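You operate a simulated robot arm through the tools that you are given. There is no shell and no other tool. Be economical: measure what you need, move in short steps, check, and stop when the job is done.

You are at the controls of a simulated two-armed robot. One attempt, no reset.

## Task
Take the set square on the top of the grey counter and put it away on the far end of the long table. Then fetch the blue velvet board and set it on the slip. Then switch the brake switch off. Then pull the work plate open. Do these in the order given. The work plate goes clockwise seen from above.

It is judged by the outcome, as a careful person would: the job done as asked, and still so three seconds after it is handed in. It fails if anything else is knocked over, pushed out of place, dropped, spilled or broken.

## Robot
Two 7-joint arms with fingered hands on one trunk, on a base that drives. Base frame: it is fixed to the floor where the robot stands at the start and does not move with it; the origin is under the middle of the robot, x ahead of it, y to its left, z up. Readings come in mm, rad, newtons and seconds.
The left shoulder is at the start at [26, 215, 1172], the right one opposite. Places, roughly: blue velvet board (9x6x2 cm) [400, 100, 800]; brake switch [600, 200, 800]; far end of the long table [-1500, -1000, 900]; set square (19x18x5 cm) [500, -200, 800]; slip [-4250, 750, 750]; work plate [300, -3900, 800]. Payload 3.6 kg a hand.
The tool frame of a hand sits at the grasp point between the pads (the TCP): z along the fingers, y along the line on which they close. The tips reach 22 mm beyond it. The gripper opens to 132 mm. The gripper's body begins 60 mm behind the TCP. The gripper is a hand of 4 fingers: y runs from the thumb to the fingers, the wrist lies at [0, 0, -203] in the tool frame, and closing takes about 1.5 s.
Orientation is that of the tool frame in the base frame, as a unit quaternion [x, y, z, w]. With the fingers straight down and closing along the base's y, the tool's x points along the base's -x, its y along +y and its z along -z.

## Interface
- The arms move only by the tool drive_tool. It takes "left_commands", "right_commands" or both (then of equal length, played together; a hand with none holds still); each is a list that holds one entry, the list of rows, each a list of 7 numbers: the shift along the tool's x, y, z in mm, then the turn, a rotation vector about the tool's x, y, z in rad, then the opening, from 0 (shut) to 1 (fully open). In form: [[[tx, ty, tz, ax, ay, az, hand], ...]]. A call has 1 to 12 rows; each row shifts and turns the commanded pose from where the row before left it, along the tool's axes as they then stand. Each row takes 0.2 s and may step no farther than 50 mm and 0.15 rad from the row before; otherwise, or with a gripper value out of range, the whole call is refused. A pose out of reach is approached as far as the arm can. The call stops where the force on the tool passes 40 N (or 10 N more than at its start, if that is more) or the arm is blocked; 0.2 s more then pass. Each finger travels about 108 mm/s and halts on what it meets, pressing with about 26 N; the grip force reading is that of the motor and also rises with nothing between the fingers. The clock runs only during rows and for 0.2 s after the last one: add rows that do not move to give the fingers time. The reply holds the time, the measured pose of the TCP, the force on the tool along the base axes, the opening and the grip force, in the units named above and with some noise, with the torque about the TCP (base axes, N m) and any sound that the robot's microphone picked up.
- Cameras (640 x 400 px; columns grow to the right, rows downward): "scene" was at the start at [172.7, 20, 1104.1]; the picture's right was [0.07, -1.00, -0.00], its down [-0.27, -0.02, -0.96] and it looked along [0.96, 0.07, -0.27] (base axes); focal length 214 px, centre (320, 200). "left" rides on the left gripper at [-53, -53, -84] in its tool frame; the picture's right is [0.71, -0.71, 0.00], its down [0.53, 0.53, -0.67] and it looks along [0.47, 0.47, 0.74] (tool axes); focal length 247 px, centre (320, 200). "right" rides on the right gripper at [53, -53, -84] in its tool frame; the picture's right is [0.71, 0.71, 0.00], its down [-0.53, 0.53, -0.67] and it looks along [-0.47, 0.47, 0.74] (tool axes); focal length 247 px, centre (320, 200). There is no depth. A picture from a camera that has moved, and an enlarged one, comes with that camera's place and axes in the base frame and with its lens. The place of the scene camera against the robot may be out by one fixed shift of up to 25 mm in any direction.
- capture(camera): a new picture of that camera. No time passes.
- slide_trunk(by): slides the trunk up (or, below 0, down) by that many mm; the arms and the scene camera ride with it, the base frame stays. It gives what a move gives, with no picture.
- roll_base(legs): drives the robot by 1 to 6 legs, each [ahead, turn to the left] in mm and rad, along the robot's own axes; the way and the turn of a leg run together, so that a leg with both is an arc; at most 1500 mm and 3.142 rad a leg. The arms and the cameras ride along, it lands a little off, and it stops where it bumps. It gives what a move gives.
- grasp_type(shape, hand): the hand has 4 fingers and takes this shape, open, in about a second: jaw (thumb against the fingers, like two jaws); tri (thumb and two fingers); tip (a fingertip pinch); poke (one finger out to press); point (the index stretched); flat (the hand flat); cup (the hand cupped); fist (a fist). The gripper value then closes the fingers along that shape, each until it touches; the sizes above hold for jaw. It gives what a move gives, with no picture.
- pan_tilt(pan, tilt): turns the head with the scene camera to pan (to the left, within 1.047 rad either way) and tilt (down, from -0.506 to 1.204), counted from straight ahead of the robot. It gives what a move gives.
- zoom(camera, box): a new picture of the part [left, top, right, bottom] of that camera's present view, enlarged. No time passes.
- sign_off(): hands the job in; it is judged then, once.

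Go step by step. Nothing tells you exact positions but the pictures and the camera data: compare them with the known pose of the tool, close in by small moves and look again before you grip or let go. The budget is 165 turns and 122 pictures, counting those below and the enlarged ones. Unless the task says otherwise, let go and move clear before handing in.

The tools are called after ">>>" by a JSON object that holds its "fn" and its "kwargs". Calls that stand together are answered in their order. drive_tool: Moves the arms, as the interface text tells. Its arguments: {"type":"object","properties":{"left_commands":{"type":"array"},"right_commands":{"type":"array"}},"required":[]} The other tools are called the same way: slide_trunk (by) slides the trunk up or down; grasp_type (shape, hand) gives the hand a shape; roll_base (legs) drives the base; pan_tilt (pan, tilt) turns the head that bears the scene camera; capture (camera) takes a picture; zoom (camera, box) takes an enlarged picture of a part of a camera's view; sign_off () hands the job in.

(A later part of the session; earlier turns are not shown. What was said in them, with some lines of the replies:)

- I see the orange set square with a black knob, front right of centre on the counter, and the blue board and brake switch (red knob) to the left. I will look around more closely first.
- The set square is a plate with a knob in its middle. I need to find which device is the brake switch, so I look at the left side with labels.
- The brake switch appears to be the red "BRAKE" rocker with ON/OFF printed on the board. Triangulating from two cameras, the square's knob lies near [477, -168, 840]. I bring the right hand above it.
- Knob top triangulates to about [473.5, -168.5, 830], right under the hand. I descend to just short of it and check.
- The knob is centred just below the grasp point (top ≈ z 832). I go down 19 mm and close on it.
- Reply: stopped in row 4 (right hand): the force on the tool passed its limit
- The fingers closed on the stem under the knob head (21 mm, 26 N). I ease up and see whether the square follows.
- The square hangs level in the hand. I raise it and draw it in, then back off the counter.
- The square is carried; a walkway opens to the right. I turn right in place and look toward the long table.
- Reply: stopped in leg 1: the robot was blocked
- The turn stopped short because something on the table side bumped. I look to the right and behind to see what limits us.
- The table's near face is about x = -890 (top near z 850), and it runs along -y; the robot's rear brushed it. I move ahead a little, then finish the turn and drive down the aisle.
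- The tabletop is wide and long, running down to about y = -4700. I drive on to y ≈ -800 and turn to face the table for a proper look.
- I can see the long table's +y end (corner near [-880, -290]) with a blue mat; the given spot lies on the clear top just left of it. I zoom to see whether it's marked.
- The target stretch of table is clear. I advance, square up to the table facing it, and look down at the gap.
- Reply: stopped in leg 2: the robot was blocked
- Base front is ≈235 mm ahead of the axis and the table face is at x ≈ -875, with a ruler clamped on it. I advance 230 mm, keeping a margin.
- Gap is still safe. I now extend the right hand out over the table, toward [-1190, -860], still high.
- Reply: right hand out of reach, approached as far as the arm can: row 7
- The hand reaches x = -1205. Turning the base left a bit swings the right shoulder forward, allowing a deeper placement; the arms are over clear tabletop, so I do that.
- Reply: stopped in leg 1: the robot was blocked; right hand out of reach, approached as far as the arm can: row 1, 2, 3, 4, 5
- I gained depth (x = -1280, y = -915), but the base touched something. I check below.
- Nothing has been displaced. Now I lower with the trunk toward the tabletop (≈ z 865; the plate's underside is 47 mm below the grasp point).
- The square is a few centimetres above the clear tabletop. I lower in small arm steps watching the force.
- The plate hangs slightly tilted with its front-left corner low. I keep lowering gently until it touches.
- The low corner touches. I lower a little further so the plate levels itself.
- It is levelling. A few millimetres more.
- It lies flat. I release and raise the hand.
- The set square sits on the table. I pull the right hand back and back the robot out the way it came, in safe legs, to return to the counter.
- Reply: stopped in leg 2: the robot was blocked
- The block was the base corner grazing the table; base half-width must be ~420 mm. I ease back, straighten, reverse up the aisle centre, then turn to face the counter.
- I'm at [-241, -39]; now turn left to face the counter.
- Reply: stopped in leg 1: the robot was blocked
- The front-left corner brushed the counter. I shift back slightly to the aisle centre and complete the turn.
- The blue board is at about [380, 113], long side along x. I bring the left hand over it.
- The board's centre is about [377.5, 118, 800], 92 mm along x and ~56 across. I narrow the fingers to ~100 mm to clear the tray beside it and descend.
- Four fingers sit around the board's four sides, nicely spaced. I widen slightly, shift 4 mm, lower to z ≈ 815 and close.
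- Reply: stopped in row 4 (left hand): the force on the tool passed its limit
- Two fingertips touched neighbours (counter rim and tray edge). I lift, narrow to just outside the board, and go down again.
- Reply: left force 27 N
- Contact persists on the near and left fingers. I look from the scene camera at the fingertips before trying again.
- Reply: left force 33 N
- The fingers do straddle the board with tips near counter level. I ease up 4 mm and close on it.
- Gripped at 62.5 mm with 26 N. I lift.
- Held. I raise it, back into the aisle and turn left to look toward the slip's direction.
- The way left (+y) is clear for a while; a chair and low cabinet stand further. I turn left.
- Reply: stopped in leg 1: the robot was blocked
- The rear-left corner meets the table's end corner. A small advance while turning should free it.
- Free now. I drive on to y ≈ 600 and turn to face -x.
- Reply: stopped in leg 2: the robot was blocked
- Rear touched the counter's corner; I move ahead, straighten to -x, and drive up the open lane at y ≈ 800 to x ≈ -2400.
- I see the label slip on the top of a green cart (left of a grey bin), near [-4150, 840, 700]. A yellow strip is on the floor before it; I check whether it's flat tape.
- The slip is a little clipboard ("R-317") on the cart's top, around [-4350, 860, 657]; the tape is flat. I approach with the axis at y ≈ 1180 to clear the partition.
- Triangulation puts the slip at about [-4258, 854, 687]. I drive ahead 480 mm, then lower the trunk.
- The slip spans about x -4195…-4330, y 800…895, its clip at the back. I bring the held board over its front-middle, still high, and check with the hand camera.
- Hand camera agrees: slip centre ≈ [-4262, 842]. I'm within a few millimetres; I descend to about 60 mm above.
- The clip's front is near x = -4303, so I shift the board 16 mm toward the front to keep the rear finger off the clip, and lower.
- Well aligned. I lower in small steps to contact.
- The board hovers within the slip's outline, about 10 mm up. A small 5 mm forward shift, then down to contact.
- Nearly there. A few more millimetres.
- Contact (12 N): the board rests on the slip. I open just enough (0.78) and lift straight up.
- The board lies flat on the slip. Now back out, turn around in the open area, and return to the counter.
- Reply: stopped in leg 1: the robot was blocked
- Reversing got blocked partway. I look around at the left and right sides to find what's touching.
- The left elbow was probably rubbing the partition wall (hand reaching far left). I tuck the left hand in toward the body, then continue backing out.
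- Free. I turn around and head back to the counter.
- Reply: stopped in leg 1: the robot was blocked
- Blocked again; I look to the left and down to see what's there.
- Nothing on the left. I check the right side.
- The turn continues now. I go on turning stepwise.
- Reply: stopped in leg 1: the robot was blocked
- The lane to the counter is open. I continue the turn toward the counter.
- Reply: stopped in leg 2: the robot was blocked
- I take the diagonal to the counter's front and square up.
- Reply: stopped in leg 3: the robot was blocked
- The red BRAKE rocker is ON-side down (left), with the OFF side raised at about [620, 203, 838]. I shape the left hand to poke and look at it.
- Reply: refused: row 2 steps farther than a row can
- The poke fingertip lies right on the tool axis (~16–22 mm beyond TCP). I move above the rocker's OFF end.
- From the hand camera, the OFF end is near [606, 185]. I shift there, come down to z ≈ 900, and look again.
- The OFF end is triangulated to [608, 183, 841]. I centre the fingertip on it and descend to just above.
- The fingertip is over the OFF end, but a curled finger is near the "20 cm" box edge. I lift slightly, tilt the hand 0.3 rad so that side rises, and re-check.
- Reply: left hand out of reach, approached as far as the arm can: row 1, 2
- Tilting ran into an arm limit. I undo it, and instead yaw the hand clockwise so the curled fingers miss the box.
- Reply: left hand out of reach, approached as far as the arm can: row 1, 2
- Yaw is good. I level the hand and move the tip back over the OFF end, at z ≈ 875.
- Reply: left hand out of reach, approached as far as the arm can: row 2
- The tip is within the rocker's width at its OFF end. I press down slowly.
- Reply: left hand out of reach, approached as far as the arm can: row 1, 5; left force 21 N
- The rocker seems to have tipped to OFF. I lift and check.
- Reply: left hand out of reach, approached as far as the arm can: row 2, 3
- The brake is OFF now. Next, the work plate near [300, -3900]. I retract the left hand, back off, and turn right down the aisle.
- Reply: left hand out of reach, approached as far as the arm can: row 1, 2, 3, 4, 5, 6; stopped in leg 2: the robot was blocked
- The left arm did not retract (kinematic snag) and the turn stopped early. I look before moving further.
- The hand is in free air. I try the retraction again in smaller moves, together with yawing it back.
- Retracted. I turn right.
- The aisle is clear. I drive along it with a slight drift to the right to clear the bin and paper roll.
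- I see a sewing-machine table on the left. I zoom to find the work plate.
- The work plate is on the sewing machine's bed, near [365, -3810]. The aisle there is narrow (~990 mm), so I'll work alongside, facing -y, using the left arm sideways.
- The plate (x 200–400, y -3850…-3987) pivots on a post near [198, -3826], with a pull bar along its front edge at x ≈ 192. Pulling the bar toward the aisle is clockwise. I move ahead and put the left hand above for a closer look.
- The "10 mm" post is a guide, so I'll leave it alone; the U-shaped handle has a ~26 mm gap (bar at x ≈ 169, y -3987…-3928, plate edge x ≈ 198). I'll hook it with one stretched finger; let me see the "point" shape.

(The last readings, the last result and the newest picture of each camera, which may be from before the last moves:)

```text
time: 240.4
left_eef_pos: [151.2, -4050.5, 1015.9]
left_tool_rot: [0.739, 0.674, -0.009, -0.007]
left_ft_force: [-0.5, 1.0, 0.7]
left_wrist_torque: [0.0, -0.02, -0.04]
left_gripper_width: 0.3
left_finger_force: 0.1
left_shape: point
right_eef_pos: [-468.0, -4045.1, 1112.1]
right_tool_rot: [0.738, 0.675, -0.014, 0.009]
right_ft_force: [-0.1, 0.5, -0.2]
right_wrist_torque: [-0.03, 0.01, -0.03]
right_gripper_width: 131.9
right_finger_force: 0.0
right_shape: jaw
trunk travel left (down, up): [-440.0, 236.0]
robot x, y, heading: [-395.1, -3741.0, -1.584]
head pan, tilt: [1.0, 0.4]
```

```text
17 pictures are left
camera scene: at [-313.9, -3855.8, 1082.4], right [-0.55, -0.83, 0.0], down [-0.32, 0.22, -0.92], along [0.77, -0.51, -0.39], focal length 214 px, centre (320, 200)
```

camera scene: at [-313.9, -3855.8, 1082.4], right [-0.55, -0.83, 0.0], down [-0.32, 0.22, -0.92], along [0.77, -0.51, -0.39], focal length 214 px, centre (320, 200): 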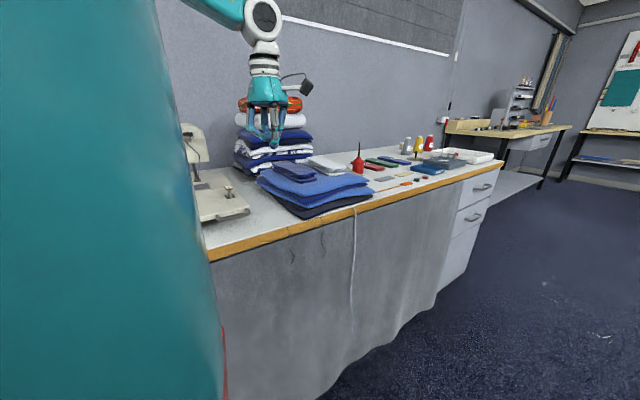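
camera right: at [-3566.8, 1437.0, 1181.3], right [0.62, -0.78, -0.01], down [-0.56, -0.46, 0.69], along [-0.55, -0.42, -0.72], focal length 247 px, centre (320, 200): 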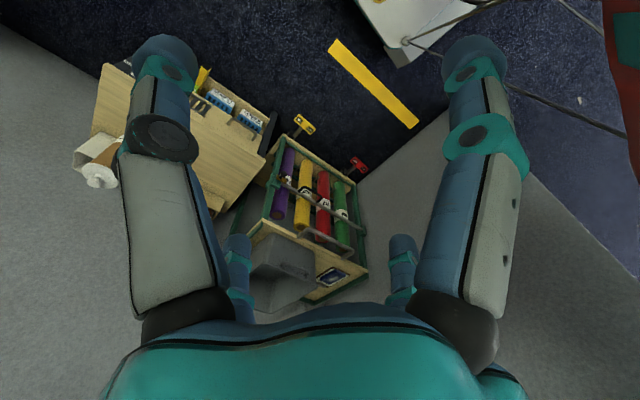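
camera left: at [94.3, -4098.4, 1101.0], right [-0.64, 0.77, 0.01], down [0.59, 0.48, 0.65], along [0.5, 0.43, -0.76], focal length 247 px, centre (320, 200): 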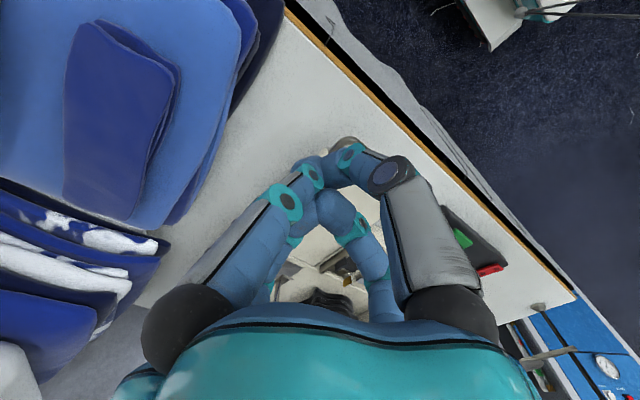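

"Point" bunches the fingers; instead I'll use the open jaw: its +x-side finger is nearly vertical and can drop into the handle's gap while the others stay in free air on the aisle side. I reposition for that and look.

>>> {"fn": "grasp_type", "kwargs": {"hand": "left", "shape": "jaw"}}

>>> {"fn": "drive_tool", "kwargs": {"left_commands": [[[24, -14, 20, 0, 0, 0, 0.76], [24, -14, 20, 0, 0, 0, 0.76], [24, -14, 20, 0, 0, 0, 0.76], [23, -13, 20, 0, 0, 0, 0.76], [0, 0, 0, 0, 0, 0, 0.76], [0, 0, 0, 0, 0, 0, 0.76]]]}}

>>> {"fn": "capture", "kwargs": {"camera": "left"}}

```text
time: 241.3
left_eef_pos: [149.5, -4049.9, 1015.1]
left_tool_rot: [0.738, 0.674, -0.009, -0.007]
left_ft_force: [0.5, 1.4, 1.0]
left_wrist_torque: [0.0, 0.01, -0.01]
left_gripper_width: 131.9
left_finger_force: 0.0
left_shape: jaw
right_eef_pos: [-468.9, -4044.7, 1112.0]
right_tool_rot: [0.738, 0.675, -0.014, 0.009]
right_ft_force: [-0.1, 0.2, 0.0]
right_wrist_torque: [-0.01, 0.01, 0.0]
right_gripper_width: 132.0
right_finger_force: 0.0
right_shape: jaw
trunk travel left (down, up): [-440.0, 236.0]
robot x, y, heading: [-393.9, -3738.2, -1.583]
head pan, tilt: [1.0, 0.4]
```

```text
time: 242.7
left_eef_pos: [102.6, -3948.7, 938.7]
left_tool_rot: [0.739, 0.674, -0.009, -0.007]
left_ft_force: [0.2, -0.3, 0.5]
left_wrist_torque: [0.0, -0.02, 0.0]
left_gripper_width: 100.8
left_finger_force: 0.1
left_shape: jaw
right_eef_pos: [-468.2, -4043.8, 1113.6]
right_tool_rot: [0.738, 0.675, -0.013, 0.01]
right_ft_force: [0.4, -0.5, 0.2]
right_wrist_torque: [0.01, -0.01, 0.0]
right_gripper_width: 132.0
right_finger_force: 0.1
right_shape: jaw
trunk travel left (down, up): [-440.0, 236.0]
robot x, y, heading: [-395.2, -3736.7, -1.582]
head pan, tilt: [1.0, 0.4]
```

```text
16 pictures are left
camera left: at [46.0, -3998.3, 1024.0], right [-0.64, 0.77, 0.01], down [0.59, 0.48, 0.65], along [0.5, 0.43, -0.76], focal length 247 px, centre (320, 200)
```

left: 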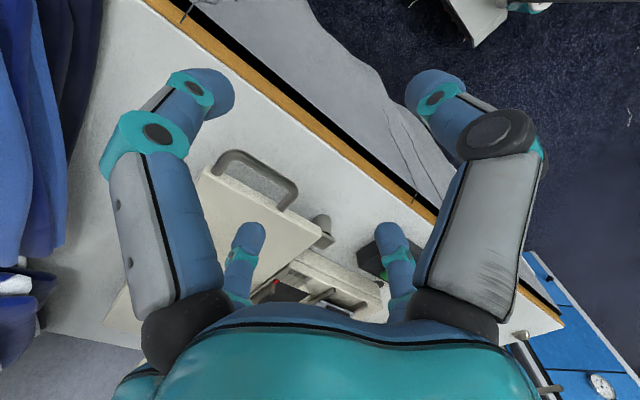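

Bar mid triangulates to [171, -3958, 841]; gap centre at x ≈ 186. I shift the finger over the gap and come down to just above it.

>>> {"fn": "drive_tool", "kwargs": {"left_commands": [[[-1, 25, 0, 0, 0, 0, 0.76], [0, 0, 25, 0, 0, 0, 0.76], [0, 0, 25, 0, 0, 0, 0.76], [0, 0, 12, 0, 0, 0, 0.76], [0, 0, 0, 0, 0, 0, 0.76]]]}}

>>> {"fn": "capture", "kwargs": {"camera": "left"}}

>>> {"fn": "pan_tilt", "kwargs": {"pan": 1.04, "tilt": 0.6}}

>>> {"fn": "capture", "kwargs": {"camera": "scene"}}

```text
time: 243.9
left_eef_pos: [124.9, -3951.8, 875.4]
left_tool_rot: [0.739, 0.674, -0.009, -0.006]
left_ft_force: [-0.9, -0.5, 0.3]
left_wrist_torque: [0.01, -0.01, 0.0]
left_gripper_width: 100.7
left_finger_force: 0.0
left_shape: jaw
right_eef_pos: [-469.6, -4045.7, 1112.4]
right_tool_rot: [0.738, 0.675, -0.013, 0.009]
right_ft_force: [-0.1, 0.5, -0.2]
right_wrist_torque: [0.0, 0.02, -0.01]
right_gripper_width: 132.1
right_finger_force: 0.1
right_shape: jaw
trunk travel left (down, up): [-440.0, 236.0]
robot x, y, heading: [-391.5, -3740.9, -1.585]
head pan, tilt: [1.0, 0.4]
```

```text
15 pictures are left
camera left: at [68.6, -4000.9, 960.8], right [-0.64, 0.77, 0.01], down [0.59, 0.48, 0.65], along [0.5, 0.43, -0.76], focal length 247 px, centre (320, 200)
```

left: 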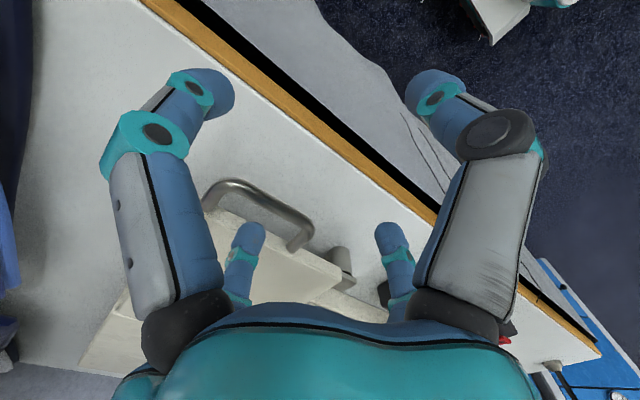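

```text
time: 244.6
left_eef_pos: [124.6, -3951.8, 875.7]
left_tool_rot: [0.739, 0.674, -0.009, -0.007]
left_ft_force: [0.0, 0.8, 0.3]
left_wrist_torque: [0.05, -0.02, 0.0]
left_gripper_width: 100.5
left_finger_force: 0.0
left_shape: jaw
right_eef_pos: [-467.6, -4045.9, 1112.4]
right_tool_rot: [0.738, 0.674, -0.013, 0.009]
right_ft_force: [-0.3, 0.7, -0.3]
right_wrist_torque: [0.01, -0.03, -0.02]
right_gripper_width: 132.2
right_finger_force: 0.1
right_shape: jaw
trunk travel left (down, up): [-440.0, 236.0]
robot x, y, heading: [-392.7, -3739.0, -1.583]
head pan, tilt: [1.04, 0.6]
```

```text
14 pictures are left
camera scene: at [-315.5, -3850.5, 1064.2], right [-0.52, -0.86, 0.0], down [-0.48, 0.29, -0.83], along [0.71, -0.43, -0.56], focal length 214 px, centre (320, 200)
```

scene: 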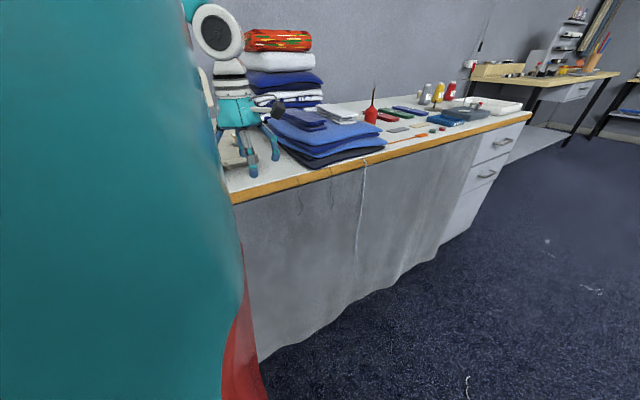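

The finger is lined up over the gap. I lower it 26 mm with force watch.

>>> {"fn": "drive_tool", "kwargs": {"left_commands": [[[0, 1, 8, 0, 0, 0, 0.76], [0, 0, 8, 0, 0, 0, 0.76], [0, 0, 6, 0, 0, 0, 0.76], [0, 0, 4, 0, 0, 0, 0.76], [0, 0, 0, 0, 0, 0, 0.76]]]}}

>>> {"fn": "capture", "kwargs": {"camera": "left"}}

```text
time: 245.8
left_eef_pos: [125.4, -3952.6, 850.3]
left_tool_rot: [0.739, 0.674, -0.01, -0.007]
left_ft_force: [0.5, 0.2, 0.0]
left_wrist_torque: [0.01, 0.04, 0.04]
left_gripper_width: 100.5
left_finger_force: 0.0
left_shape: jaw
right_eef_pos: [-468.0, -4044.9, 1112.0]
right_tool_rot: [0.738, 0.675, -0.014, 0.01]
right_ft_force: [0.1, -0.7, -0.4]
right_wrist_torque: [-0.01, -0.02, 0.0]
right_gripper_width: 132.0
right_finger_force: 0.0
right_shape: jaw
trunk travel left (down, up): [-440.0, 236.0]
robot x, y, heading: [-394.0, -3741.2, -1.586]
head pan, tilt: [1.04, 0.6]
```

```text
13 pictures are left
camera left: at [69.5, -4001.8, 935.0], right [-0.64, 0.77, 0.01], down [0.59, 0.48, 0.65], along [0.5, 0.43, -0.76], focal length 247 px, centre (320, 200)
```

left: 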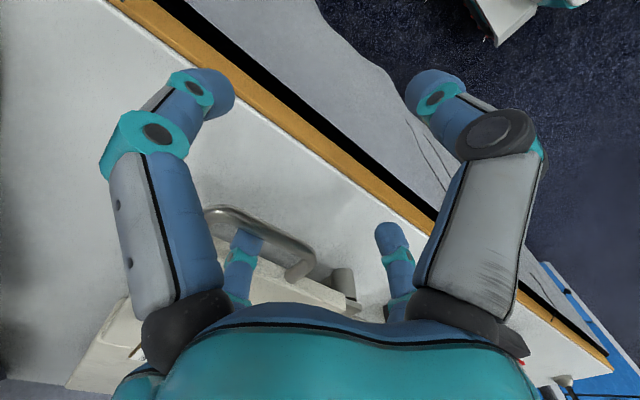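

The bar now occludes the fingertip – the finger is hooked in the gap. I start pulling along the clockwise arc (pivot ≈ [198, -3855]).

>>> {"fn": "drive_tool", "kwargs": {"left_commands": [[[2, -13, 0, 0, 0, 0, 0.76], [2, -13, 0, 0, 0, 0, 0.76], [5.6, -12, 0, 0, 0, 0, 0.76], [5.6, -12, 0, 0, 0, 0, 0.76], [0, 0, 0, 0, 0, 0, 0.76]]]}}

>>> {"fn": "capture", "kwargs": {"camera": "left"}}

```text
time: 247.0
left_eef_pos: [76.8, -3931.5, 851.2]
left_tool_rot: [0.739, 0.674, -0.009, -0.007]
left_ft_force: [0.0, -1.3, 0.6]
left_wrist_torque: [-0.01, -0.04, -0.01]
left_gripper_width: 100.7
left_finger_force: 0.1
left_shape: jaw
right_eef_pos: [-468.3, -4044.8, 1111.4]
right_tool_rot: [0.738, 0.675, -0.015, 0.01]
right_ft_force: [-0.3, -0.3, -0.1]
right_wrist_torque: [0.02, 0.01, -0.02]
right_gripper_width: 131.9
right_finger_force: 0.0
right_shape: jaw
trunk travel left (down, up): [-440.0, 236.0]
robot x, y, heading: [-394.1, -3739.5, -1.582]
head pan, tilt: [1.04, 0.6]
```

```text
12 pictures are left
camera left: at [21.1, -3981.0, 935.6], right [-0.64, 0.77, 0.01], down [0.59, 0.48, 0.65], along [0.5, 0.43, -0.76], focal length 247 px, centre (320, 200)
```

left: 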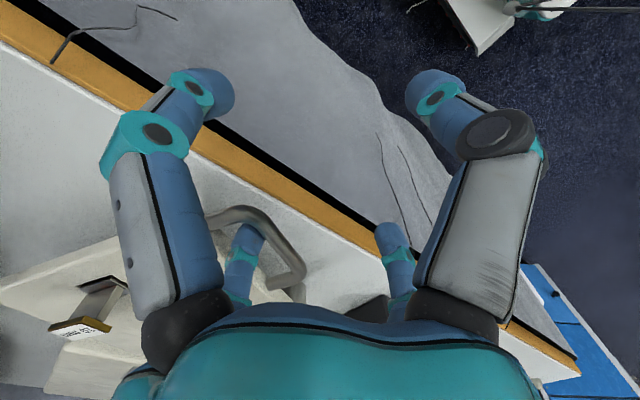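

The plate is following and turning. I continue along the arc.

>>> {"fn": "drive_tool", "kwargs": {"left_commands": [[[8.3, -10.4, 0, 0, 0, 0, 0.76], [8.3, -10.4, 0, 0, 0, 0, 0.76], [10.8, -8, 0, 0, 0, 0, 0.76], [10.8, -8, 0, 0, 0, 0, 0.76], [0, 0, 0, 0, 0, 0, 0.76]]]}}

>>> {"fn": "capture", "kwargs": {"camera": "left"}}

```text
time: 248.2
left_eef_pos: [46.8, -3897.5, 850.7]
left_tool_rot: [0.738, 0.675, -0.01, -0.007]
left_ft_force: [0.2, -0.2, -0.1]
left_wrist_torque: [0.0, 0.0, 0.01]
left_gripper_width: 100.4
left_finger_force: 0.2
left_shape: jaw
left hand out of reach, approached as far as the arm can: row 4
right_eef_pos: [-469.2, -4045.2, 1112.2]
right_tool_rot: [0.738, 0.675, -0.014, 0.009]
right_ft_force: [0.0, -1.2, 0.1]
right_wrist_torque: [-0.02, -0.03, -0.02]
right_gripper_width: 132.0
right_finger_force: 0.0
right_shape: jaw
trunk travel left (down, up): [-440.0, 236.0]
robot x, y, heading: [-387.1, -3740.5, -1.581]
head pan, tilt: [1.04, 0.6]
```

```text
11 pictures are left
camera left: at [-8.1, -3946.5, 935.6], right [-0.64, 0.77, 0.01], down [0.59, 0.48, 0.65], along [0.5, 0.43, -0.76], focal length 247 px, centre (320, 200)
```

left: 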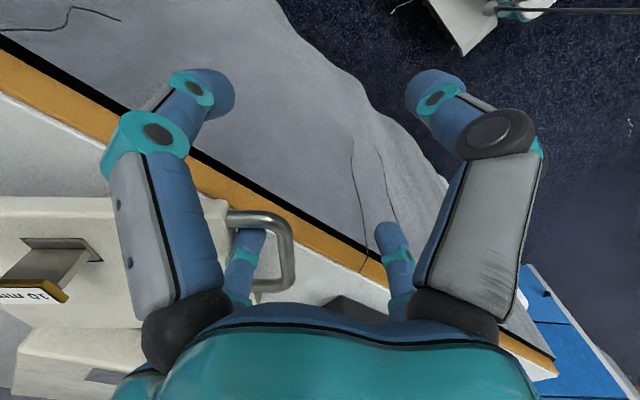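

The plate is open ~52°. The arm is near a limit, so I pull a bit with the arm and then use the base (backing up moves the hand +y) to continue the arc.

>>> {"fn": "drive_tool", "kwargs": {"left_commands": [[[8, -6, 0, 0, 0, 0, 0.76], [8, -4, 0, 0, 0, 0, 0.76], [0, 0, 0, 0, 0, 0, 0.76]]]}}

>>> {"fn": "roll_base", "kwargs": {"legs": [[-25, 0]]}}

>>> {"fn": "capture", "kwargs": {"camera": "left"}}

```text
time: 249.0
left_eef_pos: [48.1, -3897.6, 850.1]
left_tool_rot: [0.738, 0.674, -0.008, -0.007]
left_ft_force: [-0.3, -0.9, -0.5]
left_wrist_torque: [0.01, 0.01, 0.01]
left_gripper_width: 100.5
left_finger_force: 0.1
left_shape: jaw
left hand out of reach, approached as far as the arm can: row 1, 2
right_eef_pos: [-468.3, -4044.3, 1111.9]
right_tool_rot: [0.738, 0.675, -0.015, 0.009]
right_ft_force: [0.2, 0.7, -0.6]
right_wrist_torque: [0.01, -0.01, -0.01]
right_gripper_width: 132.2
right_finger_force: 0.0
right_shape: jaw
trunk travel left (down, up): [-440.0, 236.0]
robot x, y, heading: [-391.9, -3738.5, -1.587]
head pan, tilt: [1.04, 0.6]
```

```text
time: 249.8
left_eef_pos: [48.8, -3871.1, 851.1]
left_tool_rot: [0.739, 0.674, -0.01, -0.006]
left_ft_force: [-0.7, -0.7, -0.1]
left_wrist_torque: [-0.03, 0.0, -0.03]
left_gripper_width: 100.3
left_finger_force: 0.0
left_shape: jaw
right_eef_pos: [-468.5, -4018.0, 1112.0]
right_tool_rot: [0.738, 0.675, -0.014, 0.01]
right_ft_force: [0.4, 0.0, -0.3]
right_wrist_torque: [-0.06, -0.01, -0.03]
right_gripper_width: 132.3
right_finger_force: 0.0
right_shape: jaw
trunk travel left (down, up): [-440.0, 236.0]
robot x, y, heading: [-394.1, -3714.5, -1.585]
head pan, tilt: [1.04, 0.6]
```

```text
10 pictures are left
camera left: at [-7.0, -3919.9, 935.7], right [-0.64, 0.77, 0.01], down [0.59, 0.48, 0.65], along [0.5, 0.42, -0.76], focal length 247 px, centre (320, 200)
```

left: 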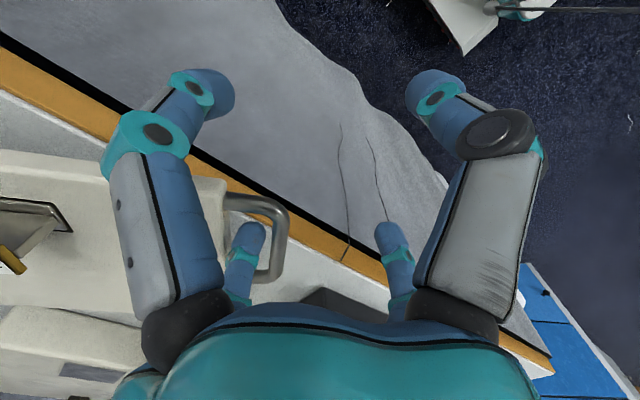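

About 65° open. I continue backing slightly.

>>> {"fn": "roll_base", "kwargs": {"legs": [[-25, 0]]}}

>>> {"fn": "capture", "kwargs": {"camera": "left"}}

```text
time: 250.6
left_eef_pos: [48.7, -3846.0, 851.0]
left_tool_rot: [0.738, 0.675, -0.009, -0.007]
left_ft_force: [-0.3, 0.3, 0.6]
left_wrist_torque: [-0.04, -0.01, 0.01]
left_gripper_width: 100.5
left_finger_force: 0.1
left_shape: jaw
right_eef_pos: [-466.7, -3992.8, 1113.0]
right_tool_rot: [0.738, 0.675, -0.015, 0.011]
right_ft_force: [0.3, 0.3, 0.1]
right_wrist_torque: [0.0, 0.01, 0.01]
right_gripper_width: 131.9
right_finger_force: 0.2
right_shape: jaw
trunk travel left (down, up): [-440.0, 236.0]
robot x, y, heading: [-392.4, -3693.1, -1.586]
head pan, tilt: [1.04, 0.6]
```

```text
9 pictures are left
camera left: at [-6.6, -3894.9, 936.1], right [-0.64, 0.77, 0.01], down [0.59, 0.48, 0.65], along [0.5, 0.42, -0.76], focal length 247 px, centre (320, 200)
```

left: 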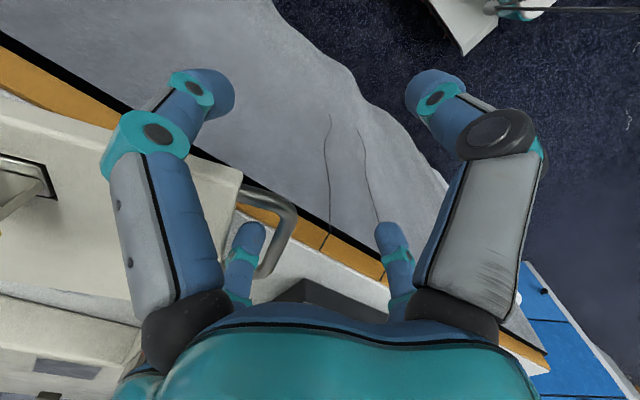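

73° now. One more small step.

>>> {"fn": "roll_base", "kwargs": {"legs": [[-20, 0]]}}

>>> {"fn": "capture", "kwargs": {"camera": "left"}}

```text
time: 251.4
left_eef_pos: [49.5, -3825.1, 852.6]
left_tool_rot: [0.738, 0.675, -0.009, -0.007]
left_ft_force: [1.2, 0.4, 0.0]
left_wrist_torque: [-0.02, -0.03, 0.02]
left_gripper_width: 100.3
left_finger_force: 0.2
left_shape: jaw
right_eef_pos: [-465.9, -3973.3, 1111.9]
right_tool_rot: [0.738, 0.675, -0.015, 0.01]
right_ft_force: [-0.1, 1.1, 0.2]
right_wrist_torque: [-0.06, 0.0, 0.01]
right_gripper_width: 132.2
right_finger_force: 0.0
right_shape: jaw
trunk travel left (down, up): [-440.0, 236.0]
robot x, y, heading: [-392.2, -3671.4, -1.582]
head pan, tilt: [1.04, 0.6]
```

```text
8 pictures are left
camera left: at [-6.4, -3875.0, 936.4], right [-0.64, 0.77, 0.01], down [0.59, 0.48, 0.65], along [0.5, 0.43, -0.76], focal length 247 px, centre (320, 200)
```

left: 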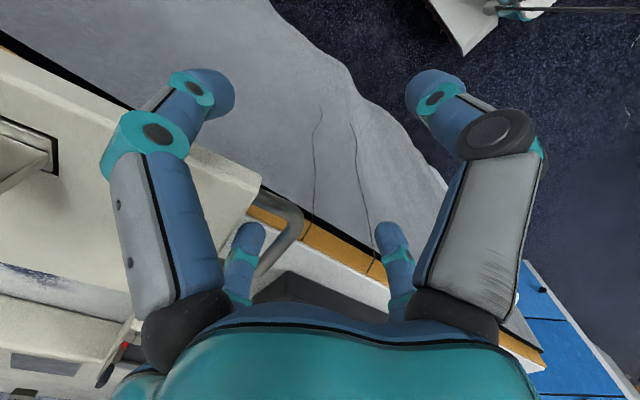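

About 78–80° with no resistance. One more nudge.

>>> {"fn": "roll_base", "kwargs": {"legs": [[-18, 0]]}}

>>> {"fn": "capture", "kwargs": {"camera": "left"}}

```text
time: 252.2
left_eef_pos: [50.4, -3808.8, 850.8]
left_tool_rot: [0.739, 0.674, -0.01, -0.006]
left_ft_force: [0.8, 0.2, -0.2]
left_wrist_torque: [-0.04, -0.02, 0.0]
left_gripper_width: 100.3
left_finger_force: 0.1
left_shape: jaw
right_eef_pos: [-467.6, -3955.7, 1114.1]
right_tool_rot: [0.737, 0.675, -0.014, 0.009]
right_ft_force: [0.3, 0.0, 0.2]
right_wrist_torque: [-0.07, 0.02, 0.0]
right_gripper_width: 132.0
right_finger_force: 0.1
right_shape: jaw
trunk travel left (down, up): [-440.0, 236.0]
robot x, y, heading: [-392.8, -3656.4, -1.587]
head pan, tilt: [1.04, 0.6]
```

```text
7 pictures are left
camera left: at [-6.2, -3857.2, 936.8], right [-0.64, 0.77, 0.01], down [0.59, 0.48, 0.65], along [0.5, 0.43, -0.76], focal length 247 px, centre (320, 200)
```

left: 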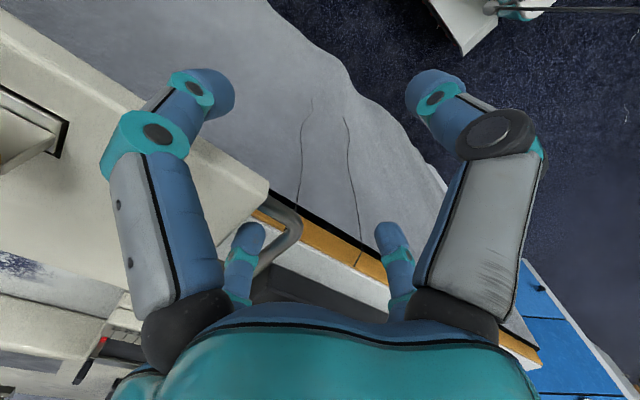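

The plate is about 90° open (its end edge now runs along -y). One more small nudge to see whether it has reached its stop.

>>> {"fn": "roll_base", "kwargs": {"legs": [[-18, 0]]}}

>>> {"fn": "capture", "kwargs": {"camera": "left"}}

```text
time: 253.0
left_eef_pos: [50.0, -3792.6, 852.0]
left_tool_rot: [0.74, 0.672, -0.011, -0.006]
left_ft_force: [-0.1, -15.9, -1.1]
left_wrist_torque: [-0.27, 0.07, -0.97]
left_gripper_width: 100.7
left_finger_force: 0.1
left_shape: jaw
right_eef_pos: [-465.8, -3937.7, 1112.8]
right_tool_rot: [0.738, 0.675, -0.013, 0.009]
right_ft_force: [-0.5, 1.3, -0.1]
right_wrist_torque: [-0.03, 0.0, -0.02]
right_gripper_width: 131.8
right_finger_force: 0.0
right_shape: jaw
trunk travel left (down, up): [-440.0, 236.0]
robot x, y, heading: [-389.9, -3635.3, -1.586]
head pan, tilt: [1.04, 0.6]
```

```text
6 pictures are left
camera left: at [-6.3, -3842.3, 937.5], right [-0.63, 0.77, 0.01], down [0.59, 0.48, 0.65], along [0.5, 0.42, -0.76], focal length 247 px, centre (320, 200)
```

left: 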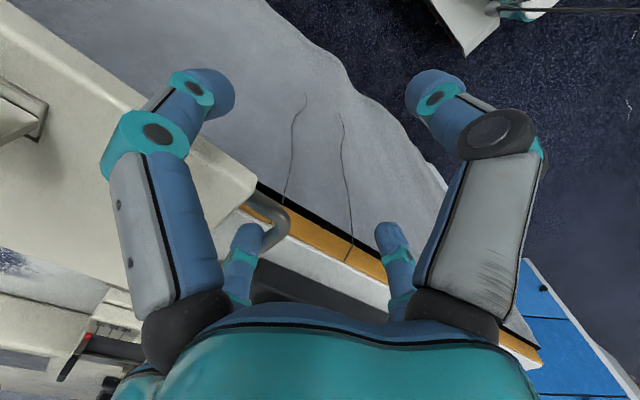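

16 N of resistance: it has reached its stop, fully open. I relieve the pressure slightly and lift the finger out with the trunk.

>>> {"fn": "roll_base", "kwargs": {"legs": [[12, 0]]}}

>>> {"fn": "slide_trunk", "kwargs": {"by": 120}}

>>> {"fn": "capture", "kwargs": {"camera": "left"}}

```text
time: 253.7
left_eef_pos: [49.5, -3806.8, 852.4]
left_tool_rot: [0.741, 0.671, -0.011, -0.006]
left_ft_force: [0.0, 0.0, 0.3]
left_wrist_torque: [0.03, -0.01, -0.03]
left_gripper_width: 100.4
left_finger_force: 0.0
left_shape: jaw
right_eef_pos: [-467.7, -3951.1, 1114.0]
right_tool_rot: [0.738, 0.675, -0.014, 0.009]
right_ft_force: [1.5, 0.0, -1.4]
right_wrist_torque: [0.03, 0.0, -0.03]
right_gripper_width: 131.8
right_finger_force: 0.0
right_shape: jaw
trunk travel left (down, up): [-440.0, 236.0]
robot x, y, heading: [-391.8, -3650.1, -1.587]
head pan, tilt: [1.04, 0.6]
```

```text
time: 255.2
left_eef_pos: [49.4, -3805.9, 972.0]
left_tool_rot: [0.741, 0.672, -0.01, -0.005]
left_ft_force: [0.8, -0.3, 0.7]
left_wrist_torque: [0.01, -0.04, 0.03]
left_gripper_width: 100.6
left_finger_force: 0.0
left_shape: jaw
right_eef_pos: [-467.5, -3951.2, 1234.3]
right_tool_rot: [0.737, 0.675, -0.013, 0.008]
right_ft_force: [-0.6, -0.1, 0.0]
right_wrist_torque: [0.0, 0.0, 0.01]
right_gripper_width: 131.9
right_finger_force: 0.0
right_shape: jaw
trunk travel left (down, up): [-560.0, 116.0]
robot x, y, heading: [-393.6, -3647.6, -1.584]
head pan, tilt: [1.04, 0.6]
```

```text
5 pictures are left
camera left: at [-6.6, -3854.7, 1058.1], right [-0.63, 0.77, 0.01], down [0.59, 0.48, 0.65], along [0.5, 0.42, -0.76], focal length 247 px, centre (320, 200)
```

left: 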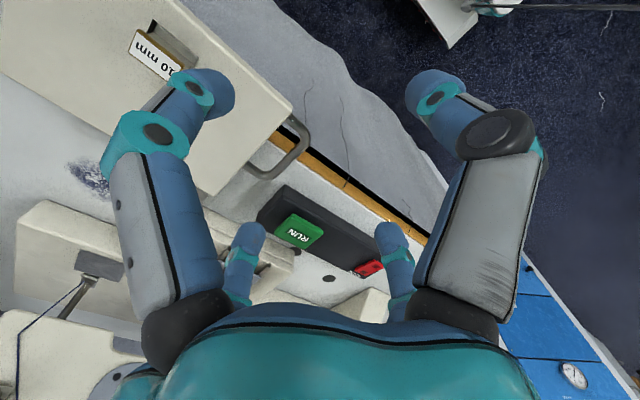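

The work plate stands fully open, the machine is otherwise untouched, and the hand is clear above it. All four tasks are done, so I hand in.

>>> {"fn": "sign_off", "kwargs": {}}

```text
The job is handed in.
```

I did all four tasks in order, and the job is handed in:
- **Set square:** it lies flat on the long table at about x = -1280, y = -915. That is as deep as the arm could reach, about 220 mm short of the rough x you gave. The spot wasn't marked, so I went by those coordinates.
- **Blue velvet board:** it lies flat on the slip on the green cart.
- **Brake switch:** it is off.
- **Work plate:** it is open clockwise to its stop, a little past 90°.

The base bumped several times while driving, against the long table, the counter and probably the bin. I saw nothing displaced, but I didn't check every spot afterwards.
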